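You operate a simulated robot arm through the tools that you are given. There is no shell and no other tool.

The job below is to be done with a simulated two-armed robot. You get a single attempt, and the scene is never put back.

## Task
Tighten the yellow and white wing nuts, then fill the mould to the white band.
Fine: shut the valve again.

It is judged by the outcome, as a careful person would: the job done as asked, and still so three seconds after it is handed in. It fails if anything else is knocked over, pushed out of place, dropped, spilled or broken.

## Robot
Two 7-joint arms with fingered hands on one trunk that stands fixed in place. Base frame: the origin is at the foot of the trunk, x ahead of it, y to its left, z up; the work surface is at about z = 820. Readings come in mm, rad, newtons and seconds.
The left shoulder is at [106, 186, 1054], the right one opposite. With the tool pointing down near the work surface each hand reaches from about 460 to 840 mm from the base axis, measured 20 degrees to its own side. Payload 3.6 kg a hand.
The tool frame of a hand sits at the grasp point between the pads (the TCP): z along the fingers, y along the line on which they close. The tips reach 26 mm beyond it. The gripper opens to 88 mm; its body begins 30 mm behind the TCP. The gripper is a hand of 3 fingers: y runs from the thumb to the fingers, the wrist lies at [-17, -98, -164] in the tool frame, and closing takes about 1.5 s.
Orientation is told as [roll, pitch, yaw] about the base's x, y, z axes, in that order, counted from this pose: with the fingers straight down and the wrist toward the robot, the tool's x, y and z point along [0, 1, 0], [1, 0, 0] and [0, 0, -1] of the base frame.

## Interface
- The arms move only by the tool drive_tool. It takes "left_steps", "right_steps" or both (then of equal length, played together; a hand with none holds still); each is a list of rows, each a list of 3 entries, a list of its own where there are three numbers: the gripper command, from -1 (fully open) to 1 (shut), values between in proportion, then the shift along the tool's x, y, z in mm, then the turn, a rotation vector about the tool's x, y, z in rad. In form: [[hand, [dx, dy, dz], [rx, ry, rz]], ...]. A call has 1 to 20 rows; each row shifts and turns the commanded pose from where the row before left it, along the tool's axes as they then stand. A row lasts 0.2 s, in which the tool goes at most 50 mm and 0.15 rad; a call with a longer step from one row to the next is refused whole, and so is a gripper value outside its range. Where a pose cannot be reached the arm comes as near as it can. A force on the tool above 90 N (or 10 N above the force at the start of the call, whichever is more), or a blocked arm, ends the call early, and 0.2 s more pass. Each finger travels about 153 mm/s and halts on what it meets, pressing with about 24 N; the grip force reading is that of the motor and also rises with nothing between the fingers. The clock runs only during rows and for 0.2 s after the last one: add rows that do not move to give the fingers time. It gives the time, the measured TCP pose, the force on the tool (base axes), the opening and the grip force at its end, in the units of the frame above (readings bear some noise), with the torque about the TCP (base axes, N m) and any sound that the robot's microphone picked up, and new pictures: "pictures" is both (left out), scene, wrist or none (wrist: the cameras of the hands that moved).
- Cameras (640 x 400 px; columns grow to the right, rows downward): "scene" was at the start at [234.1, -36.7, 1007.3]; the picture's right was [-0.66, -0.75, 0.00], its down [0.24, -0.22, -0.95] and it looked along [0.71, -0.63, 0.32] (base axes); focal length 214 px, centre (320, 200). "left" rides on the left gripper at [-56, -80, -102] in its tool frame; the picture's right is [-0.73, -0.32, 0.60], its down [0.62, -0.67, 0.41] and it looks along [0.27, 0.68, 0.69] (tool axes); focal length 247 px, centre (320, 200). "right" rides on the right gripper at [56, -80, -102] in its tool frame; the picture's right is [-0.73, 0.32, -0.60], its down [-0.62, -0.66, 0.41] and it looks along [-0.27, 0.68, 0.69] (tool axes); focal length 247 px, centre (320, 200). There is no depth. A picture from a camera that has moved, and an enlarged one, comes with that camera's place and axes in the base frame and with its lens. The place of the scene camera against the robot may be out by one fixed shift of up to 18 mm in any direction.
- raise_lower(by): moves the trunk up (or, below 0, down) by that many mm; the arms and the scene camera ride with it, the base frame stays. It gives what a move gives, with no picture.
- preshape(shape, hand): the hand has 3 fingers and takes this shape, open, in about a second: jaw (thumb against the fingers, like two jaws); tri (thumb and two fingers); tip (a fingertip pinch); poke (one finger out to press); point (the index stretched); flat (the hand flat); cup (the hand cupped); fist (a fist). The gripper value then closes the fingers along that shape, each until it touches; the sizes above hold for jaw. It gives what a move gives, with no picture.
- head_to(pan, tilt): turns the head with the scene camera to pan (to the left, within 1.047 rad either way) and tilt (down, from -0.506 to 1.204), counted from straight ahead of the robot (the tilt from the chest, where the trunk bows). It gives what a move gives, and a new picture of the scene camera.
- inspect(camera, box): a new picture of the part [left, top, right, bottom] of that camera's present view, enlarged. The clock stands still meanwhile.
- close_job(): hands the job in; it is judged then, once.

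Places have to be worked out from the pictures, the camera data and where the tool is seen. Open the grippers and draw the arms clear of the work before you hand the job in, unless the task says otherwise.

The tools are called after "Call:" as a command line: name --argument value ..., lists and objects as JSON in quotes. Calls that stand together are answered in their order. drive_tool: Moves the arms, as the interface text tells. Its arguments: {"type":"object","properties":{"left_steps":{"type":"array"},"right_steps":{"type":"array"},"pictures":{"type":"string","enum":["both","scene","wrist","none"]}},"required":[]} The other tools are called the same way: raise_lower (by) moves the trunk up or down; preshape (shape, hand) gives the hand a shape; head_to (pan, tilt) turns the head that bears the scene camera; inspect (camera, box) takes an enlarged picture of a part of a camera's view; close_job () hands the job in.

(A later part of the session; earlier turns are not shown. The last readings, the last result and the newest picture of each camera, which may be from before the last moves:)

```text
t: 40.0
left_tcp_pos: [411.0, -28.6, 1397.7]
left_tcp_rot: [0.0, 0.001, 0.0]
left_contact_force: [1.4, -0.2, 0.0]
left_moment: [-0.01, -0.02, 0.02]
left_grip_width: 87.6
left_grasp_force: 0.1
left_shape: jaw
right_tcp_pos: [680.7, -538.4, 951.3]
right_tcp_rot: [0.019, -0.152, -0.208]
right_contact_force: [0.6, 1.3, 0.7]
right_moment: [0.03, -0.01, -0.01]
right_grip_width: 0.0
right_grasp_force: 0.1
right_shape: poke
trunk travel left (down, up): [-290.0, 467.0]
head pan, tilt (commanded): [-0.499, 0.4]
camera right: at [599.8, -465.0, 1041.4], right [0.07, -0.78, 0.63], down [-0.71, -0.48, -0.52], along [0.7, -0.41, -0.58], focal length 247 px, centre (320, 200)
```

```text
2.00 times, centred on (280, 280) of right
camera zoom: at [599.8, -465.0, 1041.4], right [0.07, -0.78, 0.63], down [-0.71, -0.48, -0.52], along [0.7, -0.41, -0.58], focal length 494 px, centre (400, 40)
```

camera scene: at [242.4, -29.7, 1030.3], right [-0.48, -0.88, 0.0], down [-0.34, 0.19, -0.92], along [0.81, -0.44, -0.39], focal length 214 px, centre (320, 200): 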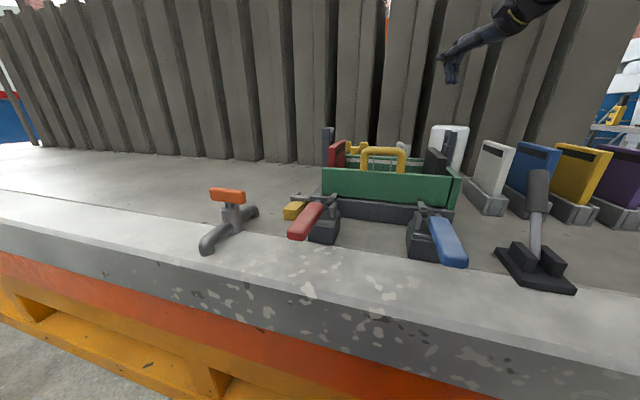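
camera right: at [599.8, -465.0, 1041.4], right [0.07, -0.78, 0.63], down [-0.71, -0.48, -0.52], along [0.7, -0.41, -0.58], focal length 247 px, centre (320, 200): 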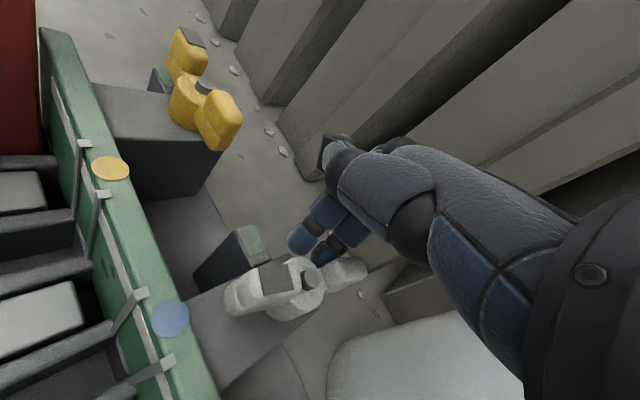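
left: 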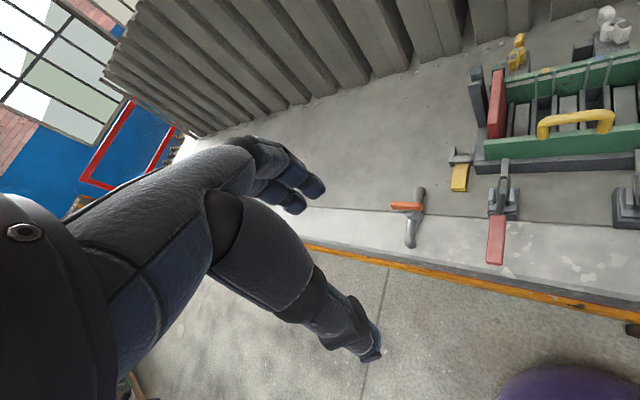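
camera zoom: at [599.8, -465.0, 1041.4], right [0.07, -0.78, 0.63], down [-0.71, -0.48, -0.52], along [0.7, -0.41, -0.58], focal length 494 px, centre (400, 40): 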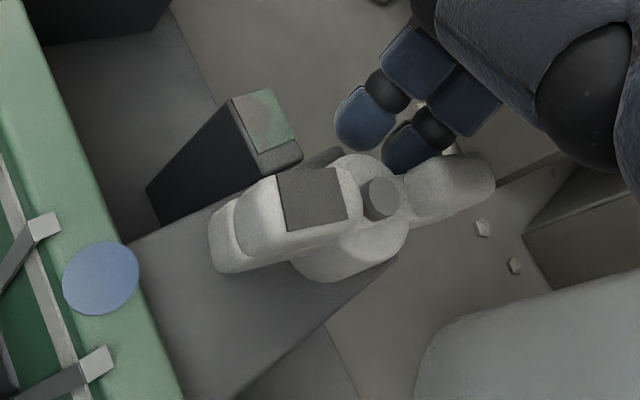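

The white nut is turning with finger B behind its outer wing. I continue along the arc.

Call:
drive_tool --right_steps '[[-1, [-9.3, -4.5, -0.7], [0, 0, 0]], [-1, [-9.3, -4.5, -0.7], [0, 0, 0]], [-1, [-6.3, -5.2, -0.8], [0, 0, 0]]]' --pictures "wrist"

Call:
inspect --camera "right" --box '[160, 140, 400, 340]'

```text
t: 40.9
left_tcp_pos: [411.8, -28.4, 1397.2]
left_tcp_rot: [0.002, 0.0, -0.001]
left_contact_force: [-0.3, 0.2, -0.2]
left_moment: [-0.02, 0.0, 0.0]
left_grip_width: 87.8
left_grasp_force: 0.0
left_shape: jaw
right_tcp_pos: [660.1, -558.2, 949.2]
right_tcp_rot: [0.018, -0.149, -0.209]
right_contact_force: [1.3, 1.4, 0.1]
right_moment: [0.01, -0.02, -0.02]
right_grip_width: 0.0
right_grasp_force: 0.1
right_shape: poke
trunk travel left (down, up): [-290.0, 467.0]
head pan, tilt (commanded): [-0.499, 0.4]
camera right: at [580.7, -486.1, 1040.9], right [0.07, -0.78, 0.63], down [-0.71, -0.48, -0.52], along [0.7, -0.41, -0.58], focal length 247 px, centre (320, 200)
```

right: 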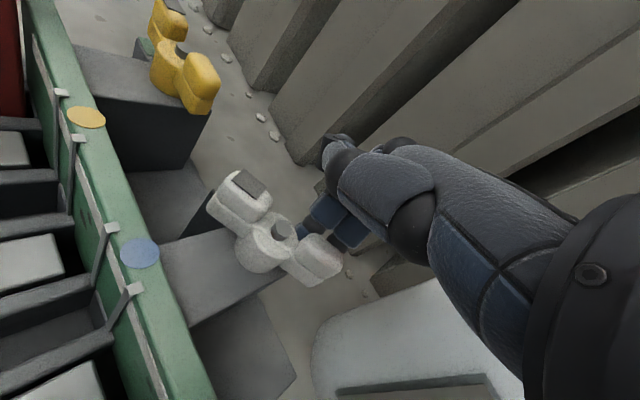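

```text
2.00 times, centred on (280, 240) of right
camera zoom: at [580.7, -486.1, 1040.9], right [0.07, -0.78, 0.63], down [-0.71, -0.48, -0.52], along [0.7, -0.41, -0.58], focal length 494 px, centre (400, 120)
```

zoom: 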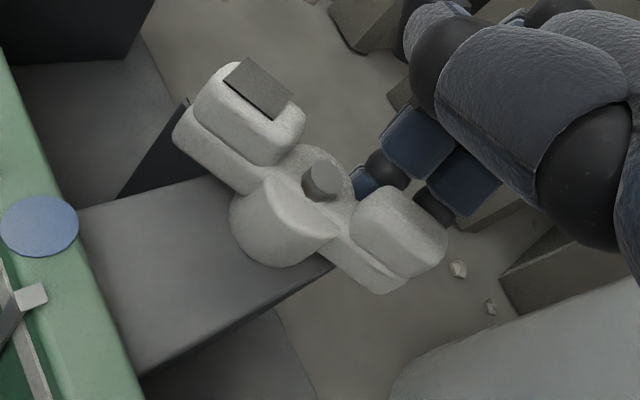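

The white mark is near 75° now, ~30° to go. I move out a little along the wing (clear of the hub) and keep pulling.

Call:
drive_tool --right_steps '[[-1, [-7, -1, -0.2], [0, 0, 0]], [-1, [-4, -5, -0.8], [0, 0, 0]], [-1, [-2, -5, -0.8], [0, 0, 0]]]' --pictures "wrist"

Call:
inspect --camera "right" --box '[160, 140, 400, 340]'

```text
t: 41.6
left_tcp_pos: [411.9, -29.5, 1398.3]
left_tcp_rot: [0.001, -0.001, 0.0]
left_contact_force: [-1.2, 0.3, -0.1]
left_moment: [0.01, 0.0, -0.01]
left_grip_width: 87.8
left_grasp_force: 0.1
left_shape: jaw
right_tcp_pos: [648.3, -570.8, 948.9]
right_tcp_rot: [0.021, -0.15, -0.21]
right_contact_force: [2.1, -1.0, -0.4]
right_moment: [0.01, -0.02, -0.03]
right_grip_width: 0.0
right_grasp_force: 0.1
right_shape: poke
trunk travel left (down, up): [-290.0, 467.0]
head pan, tilt (commanded): [-0.499, 0.4]
camera right: at [567.3, -496.6, 1040.2], right [0.07, -0.78, 0.63], down [-0.71, -0.48, -0.52], along [0.7, -0.41, -0.58], focal length 247 px, centre (320, 200)
```

right: 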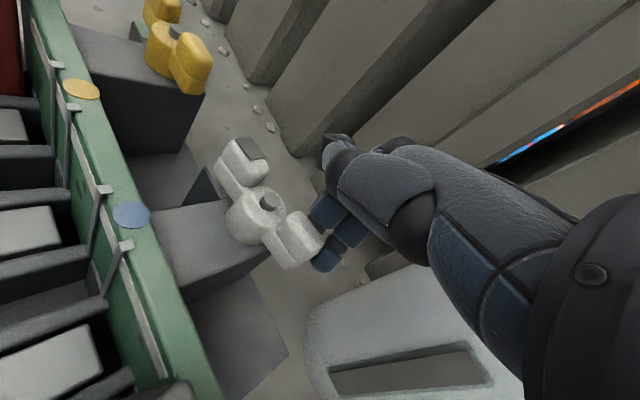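

```text
2.00 times, centred on (280, 240) of right
camera zoom: at [567.3, -496.6, 1040.2], right [0.07, -0.78, 0.63], down [-0.71, -0.48, -0.52], along [0.7, -0.41, -0.58], focal length 494 px, centre (400, 120)
```

zoom: 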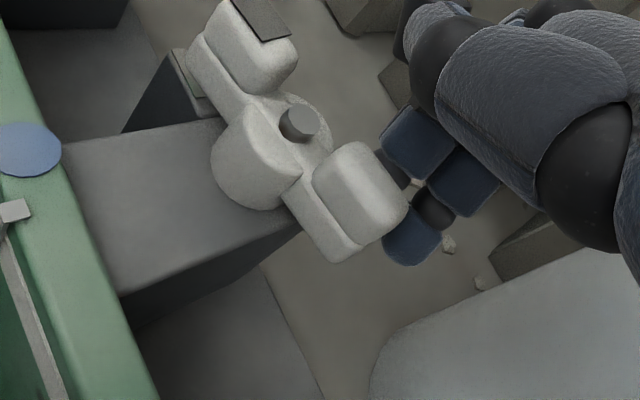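

White mark at ~51° now. I nudge it further in small steps, watching for a stop.

Call:
drive_tool --right_steps '[[-1, [0.3, -2.3, -0.4], [0, 0, 0]], [-1, [0.3, -2.3, -0.4], [0, 0, 0]], [-1, [0, 0, 0], [0, 0, 0]]]' --pictures "none"

Call:
inspect --camera "left" --box '[500, 0, 640, 100]'

Call:
inspect --camera "right" --box '[160, 120, 400, 320]'

```text
t: 42.5
left_tcp_pos: [411.6, -30.0, 1398.9]
left_tcp_rot: [0.0, 0.0, 0.0]
left_contact_force: [-0.6, 0.0, 0.5]
left_moment: [-0.01, -0.01, -0.02]
left_grip_width: 88.0
left_grasp_force: 0.1
left_shape: jaw
right_tcp_pos: [643.1, -567.6, 950.0]
right_tcp_rot: [0.019, -0.15, -0.206]
right_contact_force: [2.1, -0.2, -0.5]
right_moment: [0.0, -0.04, -0.02]
right_grip_width: 0.1
right_grasp_force: 0.0
right_shape: poke
trunk travel left (down, up): [-290.0, 467.0]
head pan, tilt (commanded): [-0.499, 0.4]
```

```text
4.00 times, centred on (570, 50) of left
camera zoom: at [331.7, -85.6, 1500.2], right [-0.32, -0.73, -0.6], down [-0.67, 0.62, -0.41], along [0.68, 0.27, -0.69], focal length 988 px, centre (-680, 800)
```

zoom: 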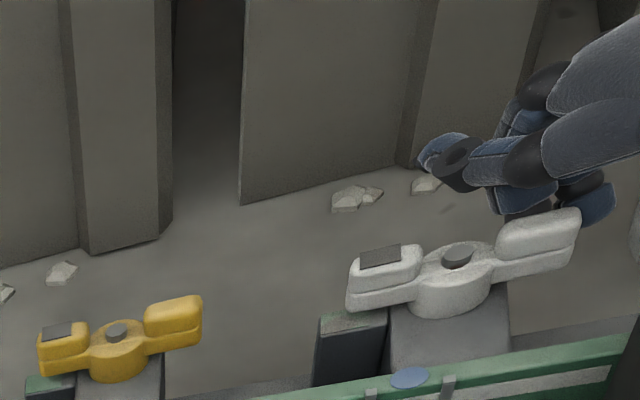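

```text
2.00 times, centred on (280, 220) of right
camera zoom: at [562.6, -495.1, 1040.6], right [0.07, -0.78, 0.63], down [-0.71, -0.48, -0.52], along [0.7, -0.41, -0.58], focal length 494 px, centre (400, 160)
```

zoom: 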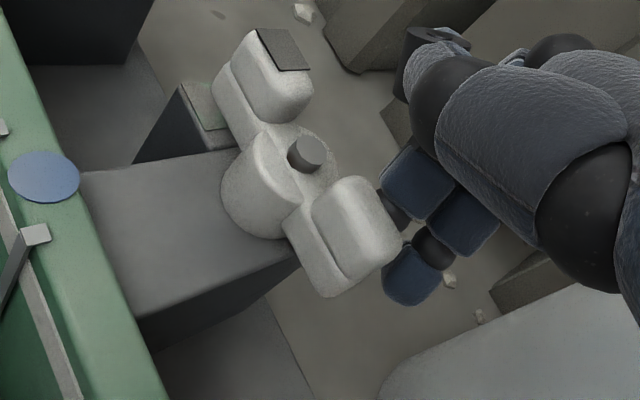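

Left view: white mark is ~4° past exact pad alignment, yellow ~4° short; neither shows a stop. I leave the white nut, lift, and go back over to the yellow one for a small final nudge.

Call:
drive_tool --right_steps '[[-1, [-6.6, 7.4, 1.1], [0, 0, 0]], [-1, [0, 5.3, -34.6], [0, 0, 0]], [-1, [0, 5.3, -34.6], [0, 0, 0]], [-1, [35.2, 25, 3.8], [0, 0, 0]], [-1, [35.2, 25, 3.8], [0, 0, 0]], [-1, [35.2, 25, 3.8], [0, 0, 0]], [-1, [0, 0, 0], [0, 0, 0]]]' --pictures "wrist"

Call:
inspect --camera "left" --box '[480, 10, 640, 110]'

Call:
inspect --camera "right" --box '[140, 150, 380, 350]'

```text
t: 44.0
left_tcp_pos: [411.3, -29.1, 1398.6]
left_tcp_rot: [0.001, -0.001, 0.001]
left_contact_force: [-0.3, 0.0, -0.3]
left_moment: [-0.02, 0.0, 0.02]
left_grip_width: 88.1
left_grasp_force: 0.1
left_shape: jaw
right_tcp_pos: [729.5, -511.4, 1020.6]
right_tcp_rot: [0.022, -0.152, -0.202]
right_contact_force: [-0.1, -0.4, 0.7]
right_moment: [0.02, -0.02, 0.0]
right_grip_width: 0.0
right_grasp_force: 0.1
right_shape: poke
right hand out of reach, approached as far as the arm can: row 6
trunk travel left (down, up): [-290.0, 467.0]
head pan, tilt (commanded): [-0.499, 0.4]
camera right: at [648.6, -439.3, 1111.7], right [0.07, -0.78, 0.62], down [-0.7, -0.48, -0.52], along [0.71, -0.4, -0.58], focal length 247 px, centre (320, 200)
```

right: 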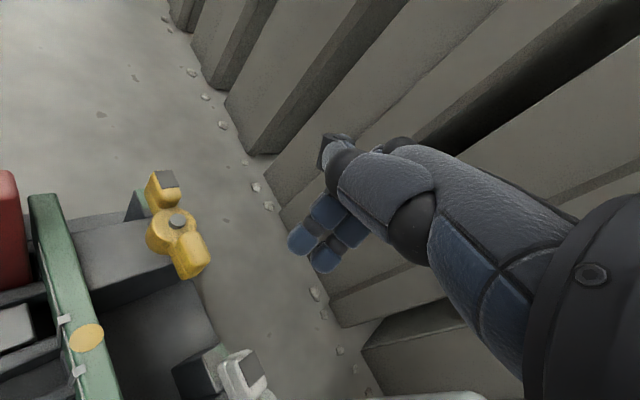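

```text
4.00 times, centred on (560, 60) of left
camera zoom: at [330.9, -85.1, 1500.4], right [-0.32, -0.73, -0.6], down [-0.66, 0.62, -0.41], along [0.68, 0.27, -0.69], focal length 988 px, centre (-640, 760)
```

zoom: 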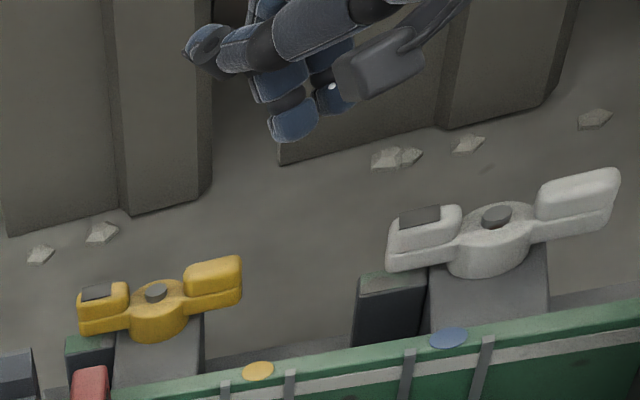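

```text
2.00 times, centred on (260, 250) of right
camera zoom: at [648.6, -439.3, 1111.7], right [0.07, -0.78, 0.62], down [-0.7, -0.48, -0.52], along [0.71, -0.4, -0.58], focal length 494 px, centre (440, 100)
```

zoom: 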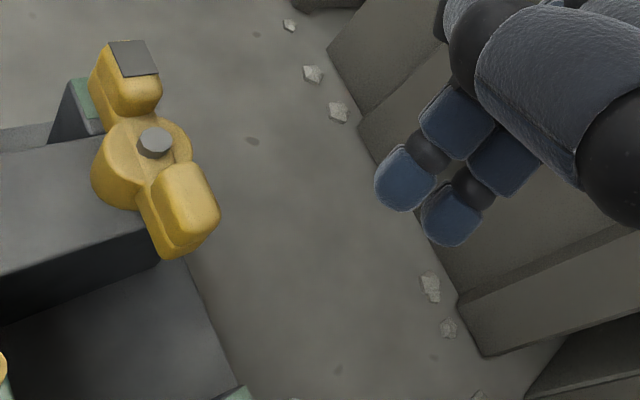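

The hand stopped just short of the goal by reach. While here, I zoom in on both nuts to measure their angles more exactly.

Call:
inspect --camera "left" --box '[568, 40, 640, 85]'

Call:
inspect --camera "left" --box '[490, 65, 562, 110]'

```text
8.89 times, centred on (604, 62) of left
camera zoom: at [330.9, -85.1, 1500.4], right [-0.32, -0.73, -0.6], down [-0.66, 0.62, -0.41], along [0.68, 0.27, -0.69], focal length 2195 px, centre (-2204, 1422)
```

zoom: 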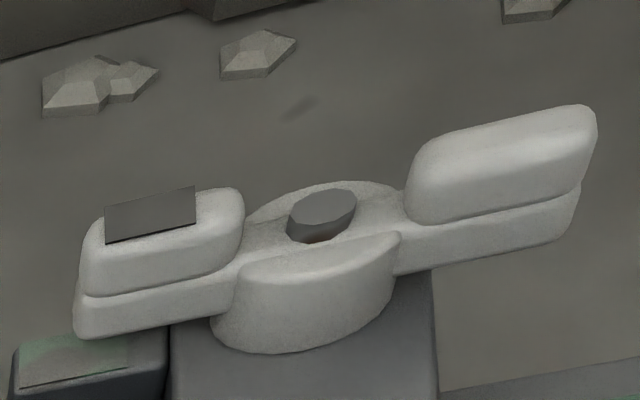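

```text
8.89 times, centred on (526, 88) of left
camera zoom: at [330.9, -85.1, 1500.4], right [-0.32, -0.73, -0.6], down [-0.66, 0.62, -0.41], along [0.68, 0.27, -0.69], focal length 2195 px, centre (-1511, 1200)
```

zoom: 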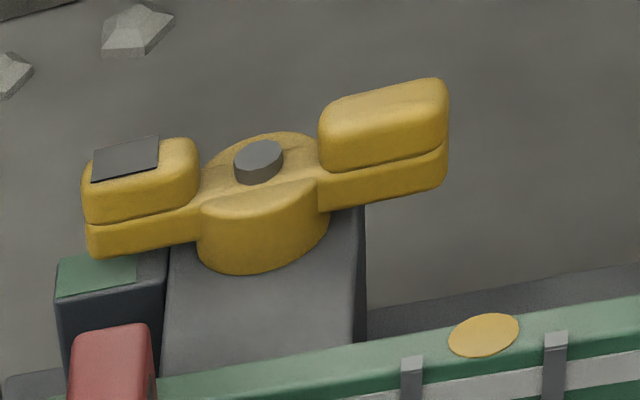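

Measured on the wing creases against the mould wall, both nuts lie within about 2° of their pads, so both are tight as marked. I withdraw the right hand back toward the robot and up, clear of the work.

Call:
drive_tool --right_steps '[[-1, [0, -30, -25], [0, 0, 0]], [-1, [0, -35, -30], [0, 0, 0]], [-1, [0, -35, -30], [0, 0, 0]], [-1, [0, -35, -30], [0, 0, 0]], [-1, [0, -35, -30], [0, 0, 0]], [-1, [0, -35, -30], [0, 0, 0]], [-1, [0, -35, -30], [0, 0, 0]], [-1, [0, 0, 0], [0, 0, 0]]]' --pictures "wrist"

```text
t: 45.9
left_tcp_pos: [411.4, -29.3, 1397.9]
left_tcp_rot: [0.0, 0.0, 0.0]
left_contact_force: [-1.2, 0.4, -0.2]
left_moment: [0.0, -0.03, -0.01]
left_grip_width: 88.0
left_grasp_force: 0.1
left_shape: jaw
right_tcp_pos: [468.7, -525.4, 1174.8]
right_tcp_rot: [0.023, -0.15, -0.202]
right_contact_force: [-0.3, 0.0, -0.4]
right_moment: [-0.01, 0.01, 0.0]
right_grip_width: 0.0
right_grasp_force: 0.0
right_shape: poke
right hand out of reach, approached as far as the arm can: row 1, 2, 3, 4, 5, 6, 7
trunk travel left (down, up): [-290.0, 467.0]
head pan, tilt (commanded): [-0.499, 0.4]
camera right: at [387.7, -453.5, 1266.2], right [0.07, -0.78, 0.62], down [-0.71, -0.48, -0.52], along [0.7, -0.4, -0.58], focal length 247 px, centre (320, 200)
```

right: 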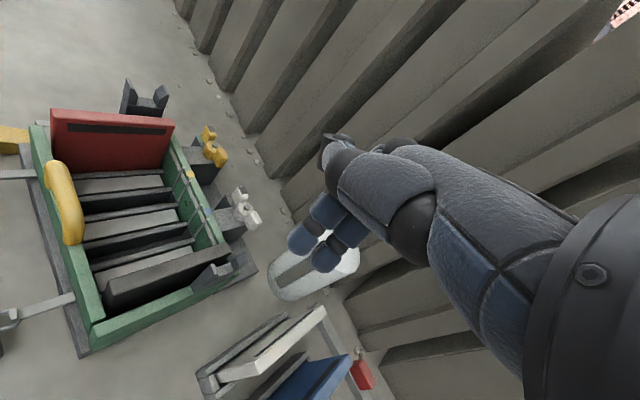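

This right-wrist view looks nicely into the mould, so I keep that hand here as the observer. I zoom into the mould to see the white band and the present level.

Call:
inspect --camera "right" --box '[30, 90, 270, 340]'

Call:
inspect --camera "right" --box '[150, 140, 240, 260]'

Call:
inspect --camera "left" --box '[440, 40, 640, 180]'

Call:
inspect --camera "scene" --box '[310, 130, 470, 210]'

```text
1.60 times, centred on (150, 215) of right
camera zoom: at [387.7, -453.5, 1266.2], right [0.07, -0.78, 0.62], down [-0.71, -0.48, -0.52], along [0.7, -0.4, -0.58], focal length 395 px, centre (592, 176)
```

zoom: 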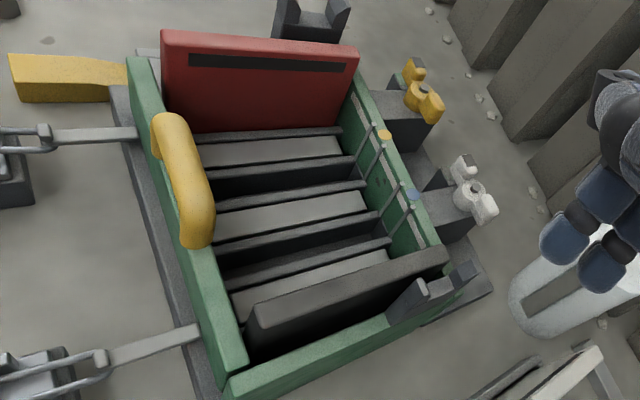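

```text
3.33 times, centred on (195, 200) of right
camera zoom: at [387.7, -453.5, 1266.2], right [0.07, -0.78, 0.62], down [-0.71, -0.48, -0.52], along [0.7, -0.4, -0.58], focal length 823 px, centre (737, 200)
```

zoom: 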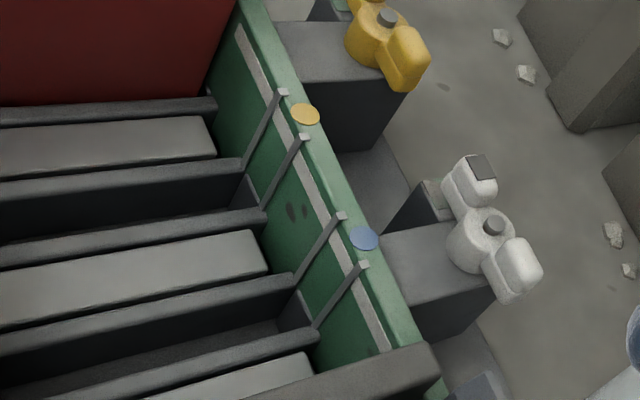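

```text
2.86 times, centred on (540, 110) of left
camera zoom: at [332.4, -85.5, 1499.9], right [-0.32, -0.73, -0.6], down [-0.67, 0.62, -0.41], along [0.68, 0.27, -0.69], focal length 706 px, centre (-309, 457)
```

zoom: 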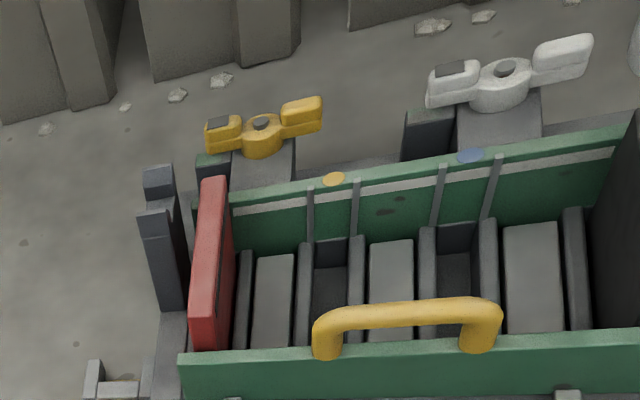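

```text
4.00 times, centred on (390, 170) of scene
camera zoom: at [241.9, -29.8, 1040.7], right [-0.48, -0.88, 0.0], down [-0.34, 0.19, -0.92], along [0.81, -0.44, -0.39], focal length 858 px, centre (40, 320)
```

zoom: 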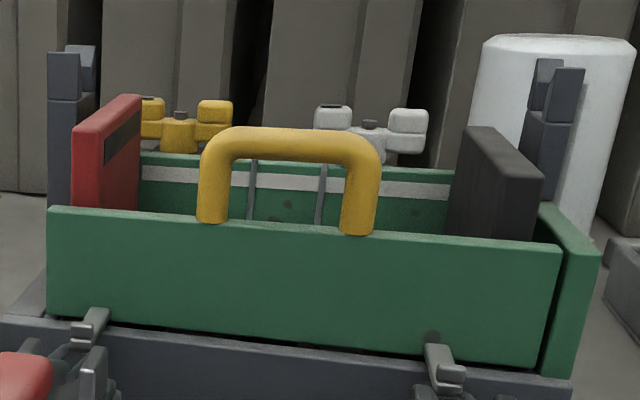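

Nothing is in the mould yet; the white band runs near the top of the back wall. Now I bring the left hand down toward the orange valve to view it closely with its wrist camera.

Call:
drive_tool --left_steps '[[-1, [-3.9, 18.6, 42.3], [0, 0, 0]], [-1, [-3.9, 18.6, 42.3], [0, 0, 0]], [-1, [-3.9, 18.6, 42.3], [0, 0, 0]], [-1, [-3.9, 18.6, 42.3], [0, 0, 0]], [-1, [-3.9, 18.6, 42.3], [0, 0, 0]], [-1, [-3.9, 18.6, 42.3], [0, 0, 0]], [-1, [-3.9, 18.6, 42.3], [0, 0, 0]], [-1, [0, 0, 0], [0, 0, 0]]]' --pictures "wrist"

```text
t: 47.6
left_tcp_pos: [541.6, -54.8, 1101.3]
left_tcp_rot: [0.0, -0.002, 0.002]
left_contact_force: [0.5, 0.0, -0.7]
left_moment: [0.01, -0.01, -0.04]
left_grip_width: 87.9
left_grasp_force: 0.1
left_shape: jaw
right_tcp_pos: [467.6, -525.0, 1176.6]
right_tcp_rot: [0.024, -0.153, -0.203]
right_contact_force: [-0.3, 0.1, 0.1]
right_moment: [0.01, -0.04, -0.02]
right_grip_width: 0.1
right_grasp_force: 0.1
right_shape: poke
trunk travel left (down, up): [-290.0, 467.0]
head pan, tilt (commanded): [-0.499, 0.4]
camera left: at [460.8, -111.0, 1203.3], right [-0.32, -0.73, -0.6], down [-0.66, 0.62, -0.41], along [0.68, 0.27, -0.69], focal length 247 px, centre (320, 200)
```

left: 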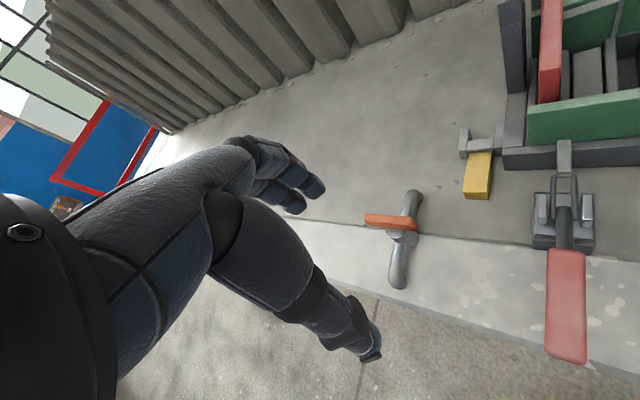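

The valve is in view. I move closer and test turning the hand to yaw −0.8 (jaw closing across the T-handle) well above it.

Call:
drive_tool --left_steps '[[-1, [0, 20, 25], [0, 0, 0.133]], [-1, [0, 20, 25], [0, 0, 0.133]], [-1, [0, 0, 10], [0, 0, 0.133]], [-1, [0, 0, 10], [0, 0, 0.133]], [-1, [0, 0, 0], [0, 0, 0.133]], [-1, [0, 0, 0], [0, 0, 0.133]], [-1, [0, 0, 0], [0, 0, 0]]]' --pictures "wrist"

Call:
inspect --camera "left" --box '[220, 120, 460, 320]'

```text
t: 49.2
left_tcp_pos: [581.3, -58.8, 1032.6]
left_tcp_rot: [-0.001, -0.002, -0.8]
left_contact_force: [0.4, 0.5, -0.5]
left_moment: [-0.01, -0.03, -0.01]
left_grip_width: 87.8
left_grasp_force: 0.1
left_shape: jaw
right_tcp_pos: [468.9, -524.9, 1175.5]
right_tcp_rot: [0.024, -0.152, -0.203]
right_contact_force: [0.6, 0.3, -0.5]
right_moment: [-0.02, 0.01, 0.0]
right_grip_width: 0.0
right_grasp_force: 0.1
right_shape: poke
trunk travel left (down, up): [-290.0, 467.0]
head pan, tilt (commanded): [-0.499, 0.4]
camera left: at [484.7, -41.4, 1134.3], right [-0.75, -0.28, -0.6], down [-0.02, 0.91, -0.41], along [0.66, -0.3, -0.69], focal length 247 px, centre (320, 200)
```

left: 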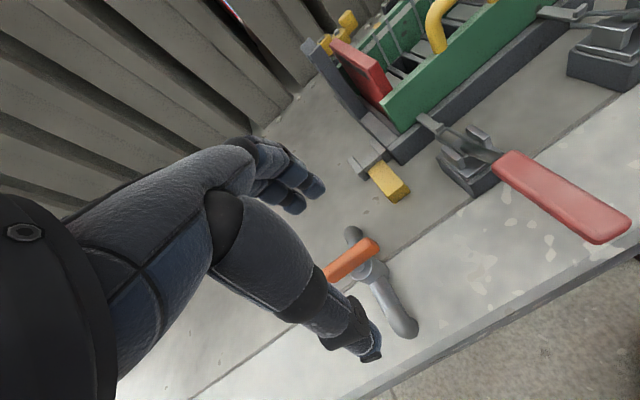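

```text
2.00 times, centred on (340, 220) of left
camera zoom: at [484.7, -41.4, 1134.3], right [-0.75, -0.28, -0.6], down [-0.02, 0.91, -0.41], along [0.66, -0.3, -0.69], focal length 494 px, centre (280, 160)
```

zoom: 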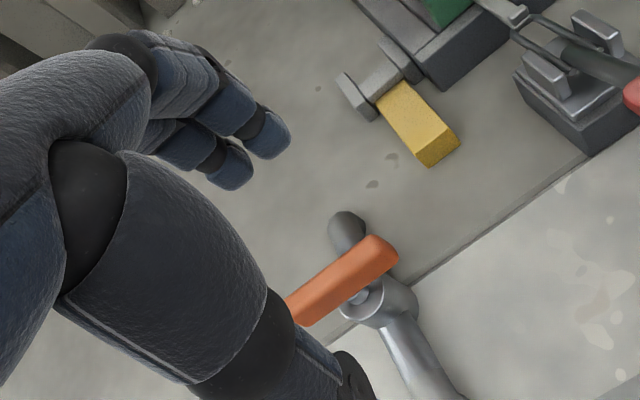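

Yaw −0.8 is reachable and the handle centre triangulates to about [636,-73,904] (top). I inspect the valve from the head camera to get the clearance between handle and valve body.

Call:
inspect --camera "scene" --box '[190, 160, 290, 260]'

Call:
inspect --camera "right" --box '[0, 0, 200, 150]'

```text
4.00 times, centred on (240, 210) of scene
camera zoom: at [241.2, -29.8, 1041.0], right [-0.48, -0.88, 0.0], down [-0.34, 0.19, -0.92], along [0.81, -0.44, -0.39], focal length 858 px, centre (640, 160)
```

zoom: 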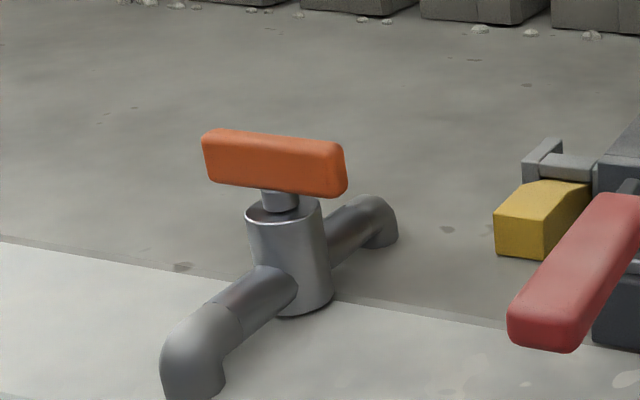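

```text
2.67 times, centred on (100, 75) of right
camera zoom: at [387.3, -453.5, 1266.7], right [0.07, -0.78, 0.62], down [-0.71, -0.48, -0.52], along [0.71, -0.4, -0.58], focal length 659 px, centre (907, 533)
```

zoom: 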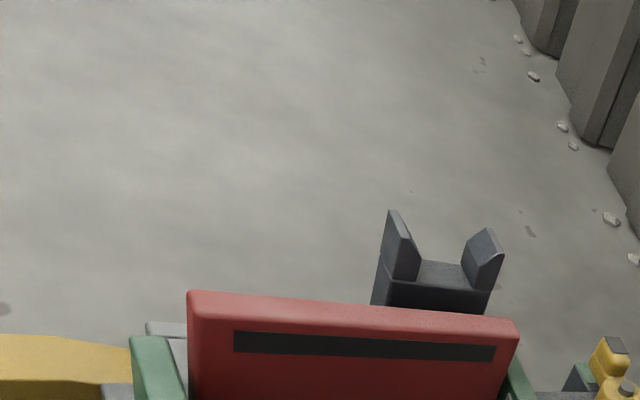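

The stem leaves ~10 mm between handle (z≈879–904) and body. I bring the open jaw of the left hand over the handle centre at z=960.

Call:
drive_tool --left_steps '[[-1, [9.7, 16.2, 24], [0, 0, 0]], [-1, [9.7, 16.2, 24], [0, 0, 0]], [-1, [9.7, 16.2, 24], [0, 0, 0]], [-1, [0, 0, 0], [0, 0, 0]]]' --pictures "both"

Call:
inspect --camera "left" --box '[220, 180, 460, 380]'

Call:
inspect --camera "scene" --box '[170, 100, 330, 260]'

```text
t: 50.2
left_tcp_pos: [637.3, -74.0, 960.4]
left_tcp_rot: [0.001, -0.002, -0.797]
left_contact_force: [0.0, 1.2, -0.5]
left_moment: [0.0, 0.02, -0.03]
left_grip_width: 87.7
left_grasp_force: 0.1
left_shape: jaw
right_tcp_pos: [468.6, -526.5, 1175.8]
right_tcp_rot: [0.023, -0.152, -0.203]
right_contact_force: [0.5, 0.1, 0.9]
right_moment: [0.02, 0.0, 0.01]
right_grip_width: 0.0
right_grasp_force: 0.0
right_shape: poke
trunk travel left (down, up): [-290.0, 467.0]
head pan, tilt (commanded): [-0.499, 0.4]
camera scene: at [241.1, -29.7, 1041.1], right [-0.48, -0.88, 0.0], down [-0.34, 0.19, -0.92], along [0.81, -0.44, -0.39], focal length 214 px, centre (320, 200)
camera left: at [540.8, -55.6, 1062.3], right [-0.75, -0.29, -0.6], down [-0.02, 0.91, -0.41], along [0.66, -0.3, -0.69], focal length 247 px, centre (320, 200)
```

scene: 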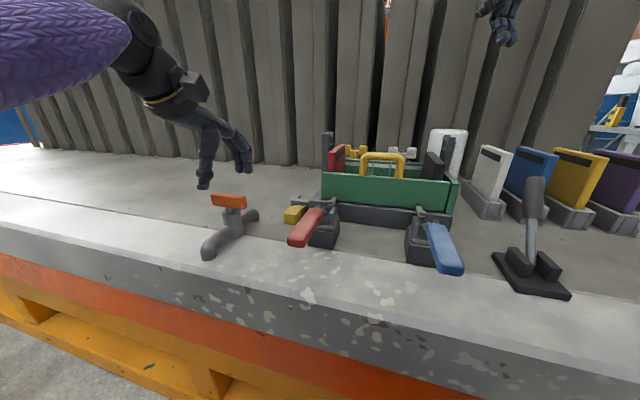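
left: 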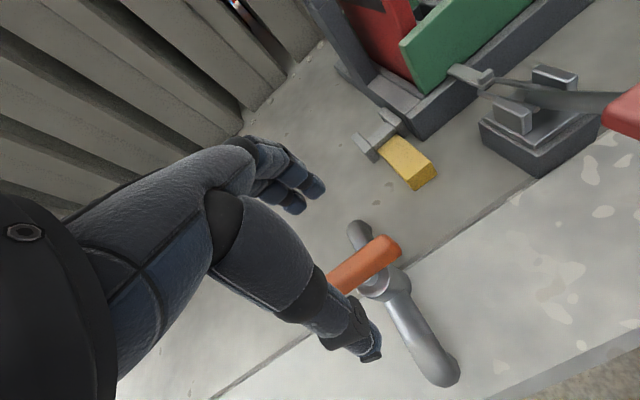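

```text
2.00 times, centred on (340, 280) of left
camera zoom: at [540.8, -55.6, 1062.3], right [-0.75, -0.29, -0.6], down [-0.02, 0.91, -0.41], along [0.66, -0.3, -0.69], focal length 494 px, centre (280, 40)
```

zoom: 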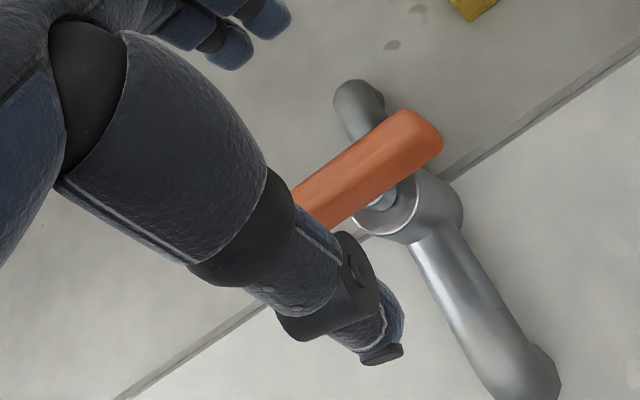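

```text
2.50 times, centred on (250, 180) of scene
camera zoom: at [241.1, -29.7, 1041.1], right [-0.48, -0.88, 0.0], down [-0.34, 0.19, -0.92], along [0.81, -0.44, -0.39], focal length 536 px, centre (495, 250)
```

zoom: 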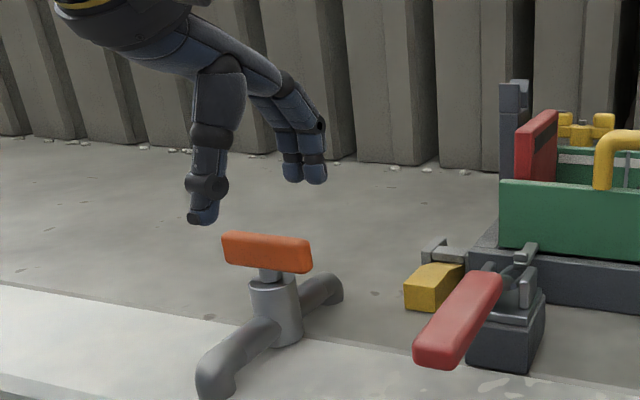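

Valve axis refines to about [639.5,-70.5]. I shift slightly, descend to z≈902 so the fingers straddle the bar above the body, and look.

Call:
drive_tool --left_steps '[[-1, [4, -1, 15], [0, 0, 0]], [-1, [0, 0, 15], [0, 0, 0]], [-1, [0, 0, 15], [0, 0, 0]], [-1, [0, 0, 12], [0, 0, 0]], [-1, [0, 0, 0], [0, 0, 0]]]' --pictures "wrist"

Call:
inspect --camera "scene" --box '[170, 130, 290, 260]'

Call:
inspect --camera "left" --box '[220, 180, 460, 380]'

```text
t: 51.5
left_tcp_pos: [638.4, -69.1, 902.2]
left_tcp_rot: [0.001, -0.001, -0.797]
left_contact_force: [0.0, -0.3, 0.2]
left_moment: [0.01, 0.03, 0.0]
left_grip_width: 87.7
left_grasp_force: 0.1
left_shape: jaw
right_tcp_pos: [469.1, -524.6, 1174.7]
right_tcp_rot: [0.023, -0.151, -0.203]
right_contact_force: [-0.4, -0.3, -0.7]
right_moment: [-0.04, -0.02, -0.02]
right_grip_width: 0.1
right_grasp_force: 0.0
right_shape: poke
trunk travel left (down, up): [-290.0, 467.0]
head pan, tilt (commanded): [-0.499, 0.4]
camera left: at [542.6, -51.5, 1004.2], right [-0.75, -0.29, -0.6], down [-0.02, 0.91, -0.41], along [0.66, -0.3, -0.69], focal length 247 px, centre (320, 200)
```

left: 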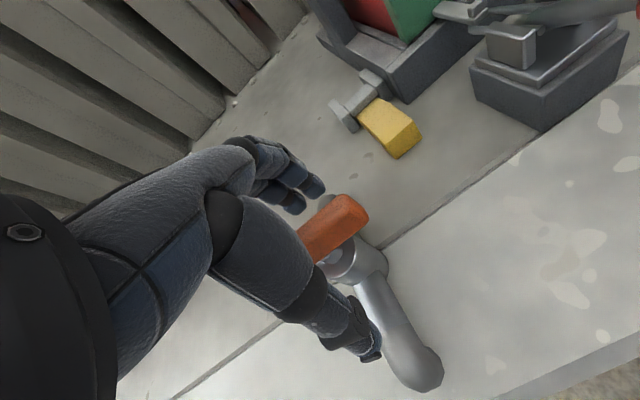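

```text
3.08 times, centred on (230, 195) of scene
camera zoom: at [241.3, -29.8, 1041.0], right [-0.48, -0.88, 0.0], down [-0.34, 0.19, -0.92], along [0.81, -0.44, -0.39], focal length 660 px, centre (597, 215)
```

zoom: 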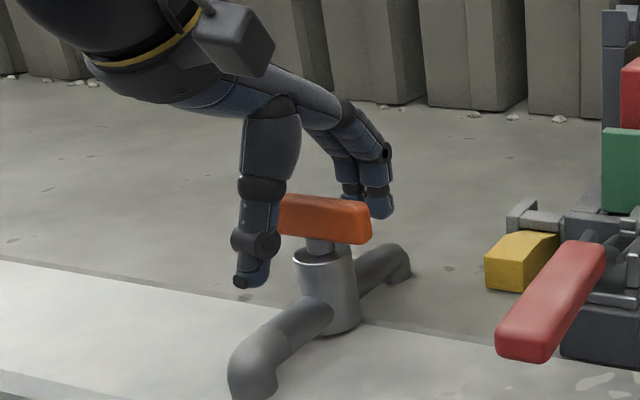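

```text
2.00 times, centred on (340, 280) of left
camera zoom: at [542.6, -51.5, 1004.2], right [-0.75, -0.29, -0.6], down [-0.02, 0.91, -0.41], along [0.66, -0.3, -0.69], focal length 494 px, centre (280, 40)
```

zoom: 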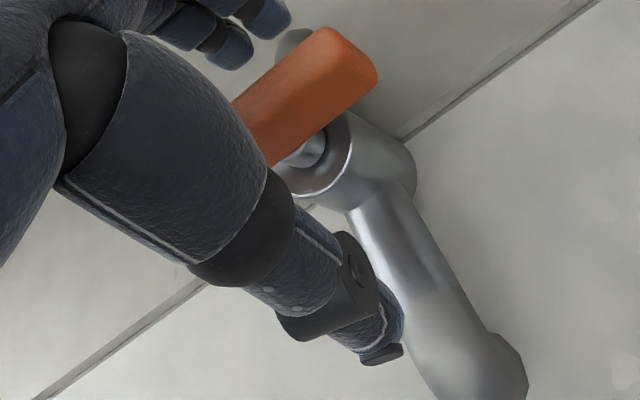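

The fingers straddle the bar, clear of the body and pipe. I close the left jaw on it.

Call:
drive_tool --left_steps '[[-0.6, [0, 0, 0], [0, 0, 0]], [-0.3, [0, 0, 0], [0, 0, 0]], [0, [0, 0, 0], [0, 0, 0]], [0.3, [0, 0, 0], [0, 0, 0]], [0.6, [0, 0, 0], [0, 0, 0]], [0.8, [0, 0, 0], [0, 0, 0]], [0.8, [0, 0, 0], [0, 0, 0]], [0.8, [0, 0, 0], [0, 0, 0]]]' --pictures "both"

Call:
inspect --camera "scene" --box '[170, 130, 290, 260]'

Call:
inspect --camera "left" --box '[220, 150, 460, 350]'

```text
t: 53.2
left_tcp_pos: [638.5, -71.4, 902.2]
left_tcp_rot: [-0.001, -0.002, -0.797]
left_contact_force: [5.2, -4.7, 2.1]
left_moment: [-0.13, -0.13, 0.01]
left_grip_width: 10.2
left_grasp_force: 0.0
left_shape: jaw
right_tcp_pos: [468.6, -525.7, 1175.6]
right_tcp_rot: [0.024, -0.149, -0.202]
right_contact_force: [0.5, 1.1, 0.5]
right_moment: [0.05, 0.01, 0.02]
right_grip_width: 0.0
right_grasp_force: 0.0
right_shape: poke
trunk travel left (down, up): [-290.0, 467.0]
head pan, tilt (commanded): [-0.499, 0.4]
camera scene: at [241.7, -30.3, 1040.9], right [-0.48, -0.88, 0.0], down [-0.34, 0.19, -0.92], along [0.81, -0.44, -0.39], focal length 214 px, centre (320, 200)
camera left: at [543.0, -52.2, 1004.5], right [-0.75, -0.29, -0.6], down [-0.02, 0.91, -0.41], along [0.66, -0.3, -0.69], focal length 247 px, centre (320, 200)
```

scene: 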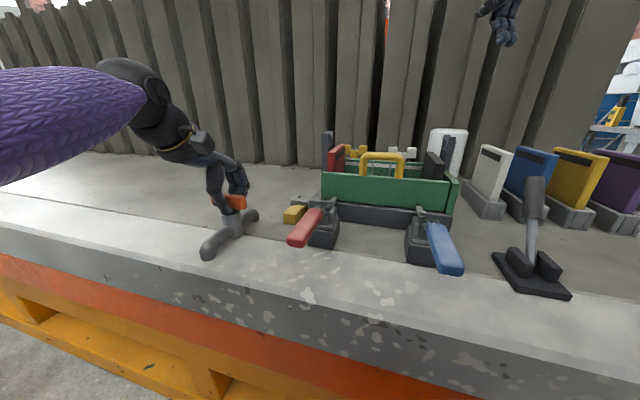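
left: 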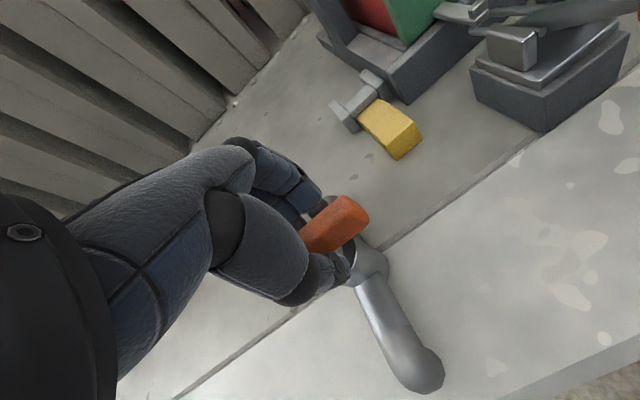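

```text
3.08 times, centred on (230, 195) of scene
camera zoom: at [241.7, -30.3, 1040.9], right [-0.48, -0.88, 0.0], down [-0.34, 0.19, -0.92], along [0.81, -0.44, -0.39], focal length 660 px, centre (597, 215)
```

zoom: 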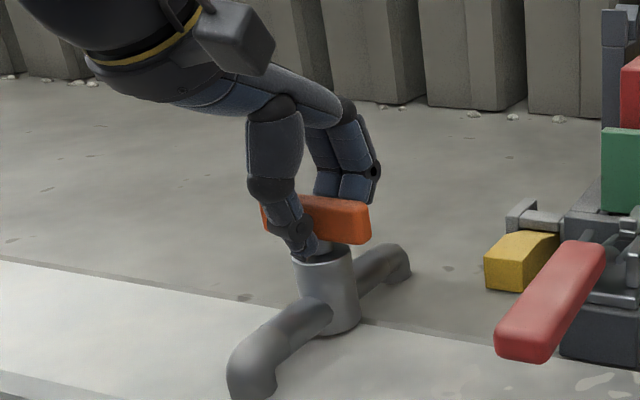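

```text
2.00 times, centred on (340, 250) of left
camera zoom: at [543.0, -52.2, 1004.5], right [-0.75, -0.29, -0.6], down [-0.02, 0.91, -0.41], along [0.66, -0.3, -0.69], focal length 494 px, centre (280, 100)
```

zoom: 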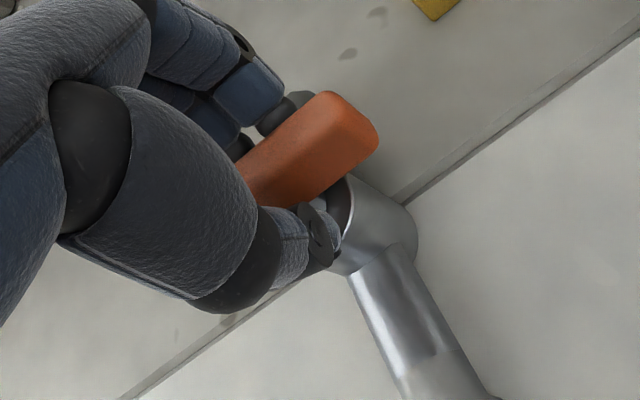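

The thumb and fingers are on both sides of the bar but not yet pressing. I close fully for a firm hold.

Call:
drive_tool --left_steps '[[1, [0, 0, 0], [0, 0, 0]], [1, [0, 0, 0], [0, 0, 0]], [1, [0, 0, 0], [0, 0, 0]]]' --pictures "none"

Call:
inspect --camera "left" --box '[220, 150, 460, 350]'

Call:
inspect --camera "right" --box '[30, 90, 270, 340]'

```text
t: 54.0
left_tcp_pos: [639.0, -69.3, 902.0]
left_tcp_rot: [0.0, 0.001, -0.799]
left_contact_force: [3.3, -3.1, 0.0]
left_moment: [-0.13, -0.08, 0.05]
left_grip_width: 10.3
left_grasp_force: 24.3
left_shape: jaw
right_tcp_pos: [467.9, -525.6, 1174.7]
right_tcp_rot: [0.023, -0.15, -0.202]
right_contact_force: [0.0, 0.1, -0.5]
right_moment: [-0.01, 0.02, 0.01]
right_grip_width: 0.0
right_grasp_force: 0.0
right_shape: poke
trunk travel left (down, up): [-290.0, 467.0]
head pan, tilt (commanded): [-0.499, 0.4]
```

```text
2.00 times, centred on (340, 250) of left
camera zoom: at [542.7, -51.8, 1003.9], right [-0.75, -0.28, -0.6], down [-0.02, 0.91, -0.41], along [0.66, -0.3, -0.69], focal length 494 px, centre (280, 100)
```

zoom: 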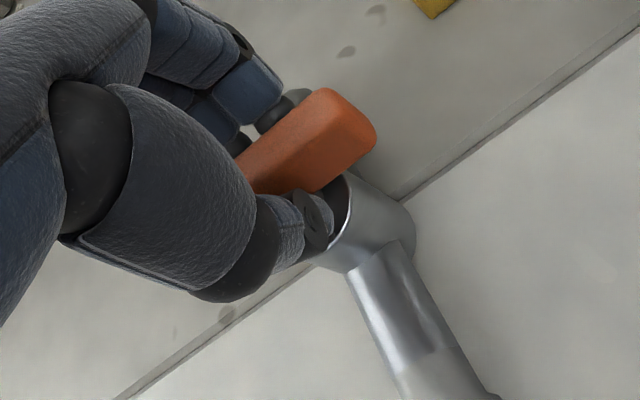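

```text
1.60 times, centred on (150, 215) of right
camera zoom: at [387.6, -453.9, 1266.4], right [0.07, -0.78, 0.62], down [-0.71, -0.48, -0.52], along [0.71, -0.4, -0.58], focal length 395 px, centre (592, 176)
```

zoom: 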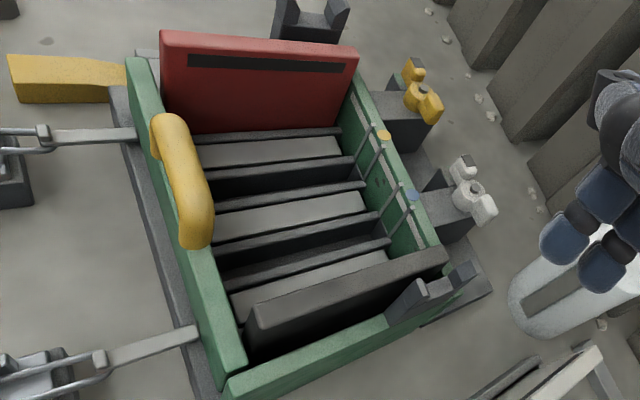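

Firm grip (24 N). I begin turning the handle counter-clockwise by about 0.3 rad and watch torque, sound and the mould.

Call:
drive_tool --left_steps '[[1, [0, 0, 0], [0, 0, -0.1]], [1, [0, 0, 0], [0, 0, -0.1]], [1, [0, 0, 0], [0, 0, -0.1]]]' --pictures "none"

Call:
inspect --camera "left" --box '[220, 150, 460, 350]'

Call:
inspect --camera "right" --box '[30, 90, 270, 340]'

```text
t: 54.9
left_tcp_pos: [639.1, -70.6, 902.1]
left_tcp_rot: [0.0, 0.002, -0.495]
left_contact_force: [3.5, -5.8, -4.5]
left_moment: [-0.12, -0.11, -0.14]
left_grip_width: 9.9
left_grasp_force: 23.7
left_shape: jaw
right_tcp_pos: [469.3, -526.0, 1174.0]
right_tcp_rot: [0.023, -0.15, -0.202]
right_contact_force: [0.5, 0.3, 0.3]
right_moment: [0.0, 0.01, 0.0]
right_grip_width: 0.2
right_grasp_force: 0.0
right_shape: poke
trunk travel left (down, up): [-290.0, 467.0]
head pan, tilt (commanded): [-0.499, 0.4]
```

```text
2.00 times, centred on (340, 250) of left
camera zoom: at [541.6, -82.5, 1004.3], right [-0.63, -0.49, -0.6], down [-0.29, 0.86, -0.41], along [0.72, -0.09, -0.69], focal length 494 px, centre (280, 100)
```

zoom: 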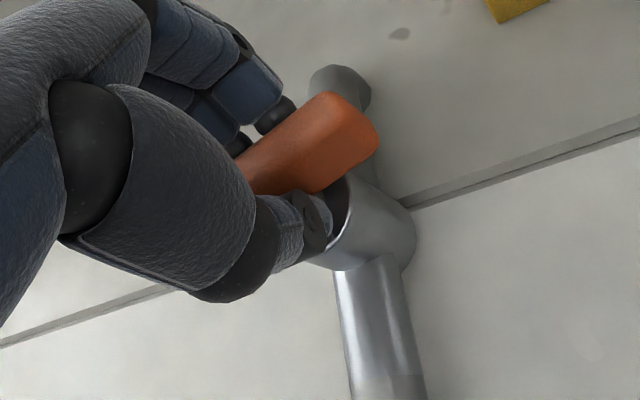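

```text
1.60 times, centred on (150, 215) of right
camera zoom: at [388.2, -454.3, 1266.0], right [0.07, -0.78, 0.62], down [-0.71, -0.48, -0.52], along [0.7, -0.4, -0.58], focal length 395 px, centre (592, 176)
```

zoom: 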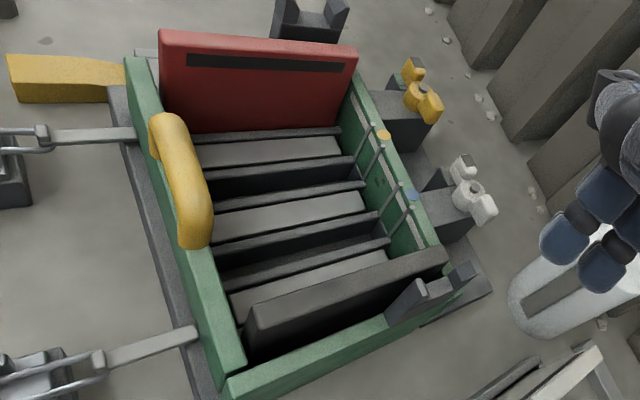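

The handle turns with the hand without a stop. No flow visible yet; I turn a further 0.3 rad.

Call:
drive_tool --left_steps '[[1, [0, 0, 0], [0, 0, -0.1]], [1, [0, 0, 0], [0, 0, -0.1]], [1, [0, 0, 0], [0, 0, -0.1]]]' --pictures "none"

Call:
inspect --camera "right" --box '[30, 90, 270, 340]'

Call:
inspect --camera "scene" --box '[170, 110, 490, 290]'

```text
t: 55.6
left_tcp_pos: [637.9, -71.3, 901.5]
left_tcp_rot: [0.0, -0.001, -0.198]
left_contact_force: [5.0, -10.7, -6.1]
left_moment: [-0.2, -0.09, -0.15]
left_grip_width: 10.0
left_grasp_force: 24.2
left_shape: jaw
right_tcp_pos: [470.0, -527.0, 1174.8]
right_tcp_rot: [0.026, -0.15, -0.204]
right_contact_force: [-0.3, 0.6, -1.0]
right_moment: [-0.05, 0.0, 0.03]
right_grip_width: 0.1
right_grasp_force: 0.1
right_shape: poke
trunk travel left (down, up): [-290.0, 467.0]
head pan, tilt (commanded): [-0.499, 0.4]
```

```text
1.60 times, centred on (150, 215) of right
camera zoom: at [388.3, -455.0, 1265.8], right [0.07, -0.78, 0.62], down [-0.71, -0.48, -0.52], along [0.7, -0.4, -0.58], focal length 395 px, centre (592, 176)
```

zoom: 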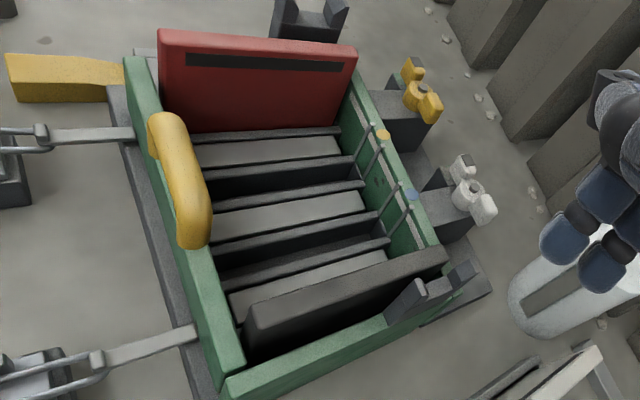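

```text
2.00 times, centred on (330, 200) of scene
camera zoom: at [242.1, -31.1, 1040.7], right [-0.48, -0.88, 0.0], down [-0.34, 0.19, -0.92], along [0.81, -0.44, -0.39], focal length 429 px, centre (300, 200)
```

zoom: 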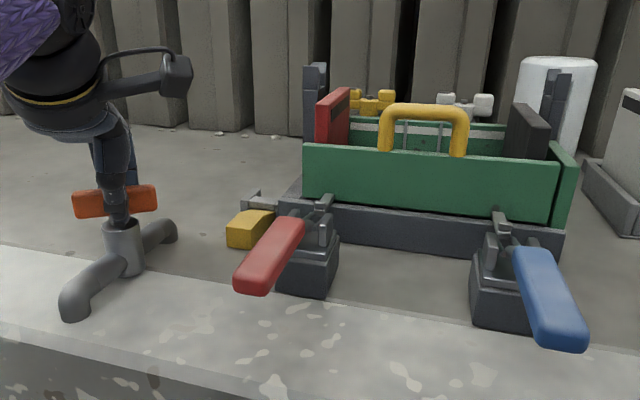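

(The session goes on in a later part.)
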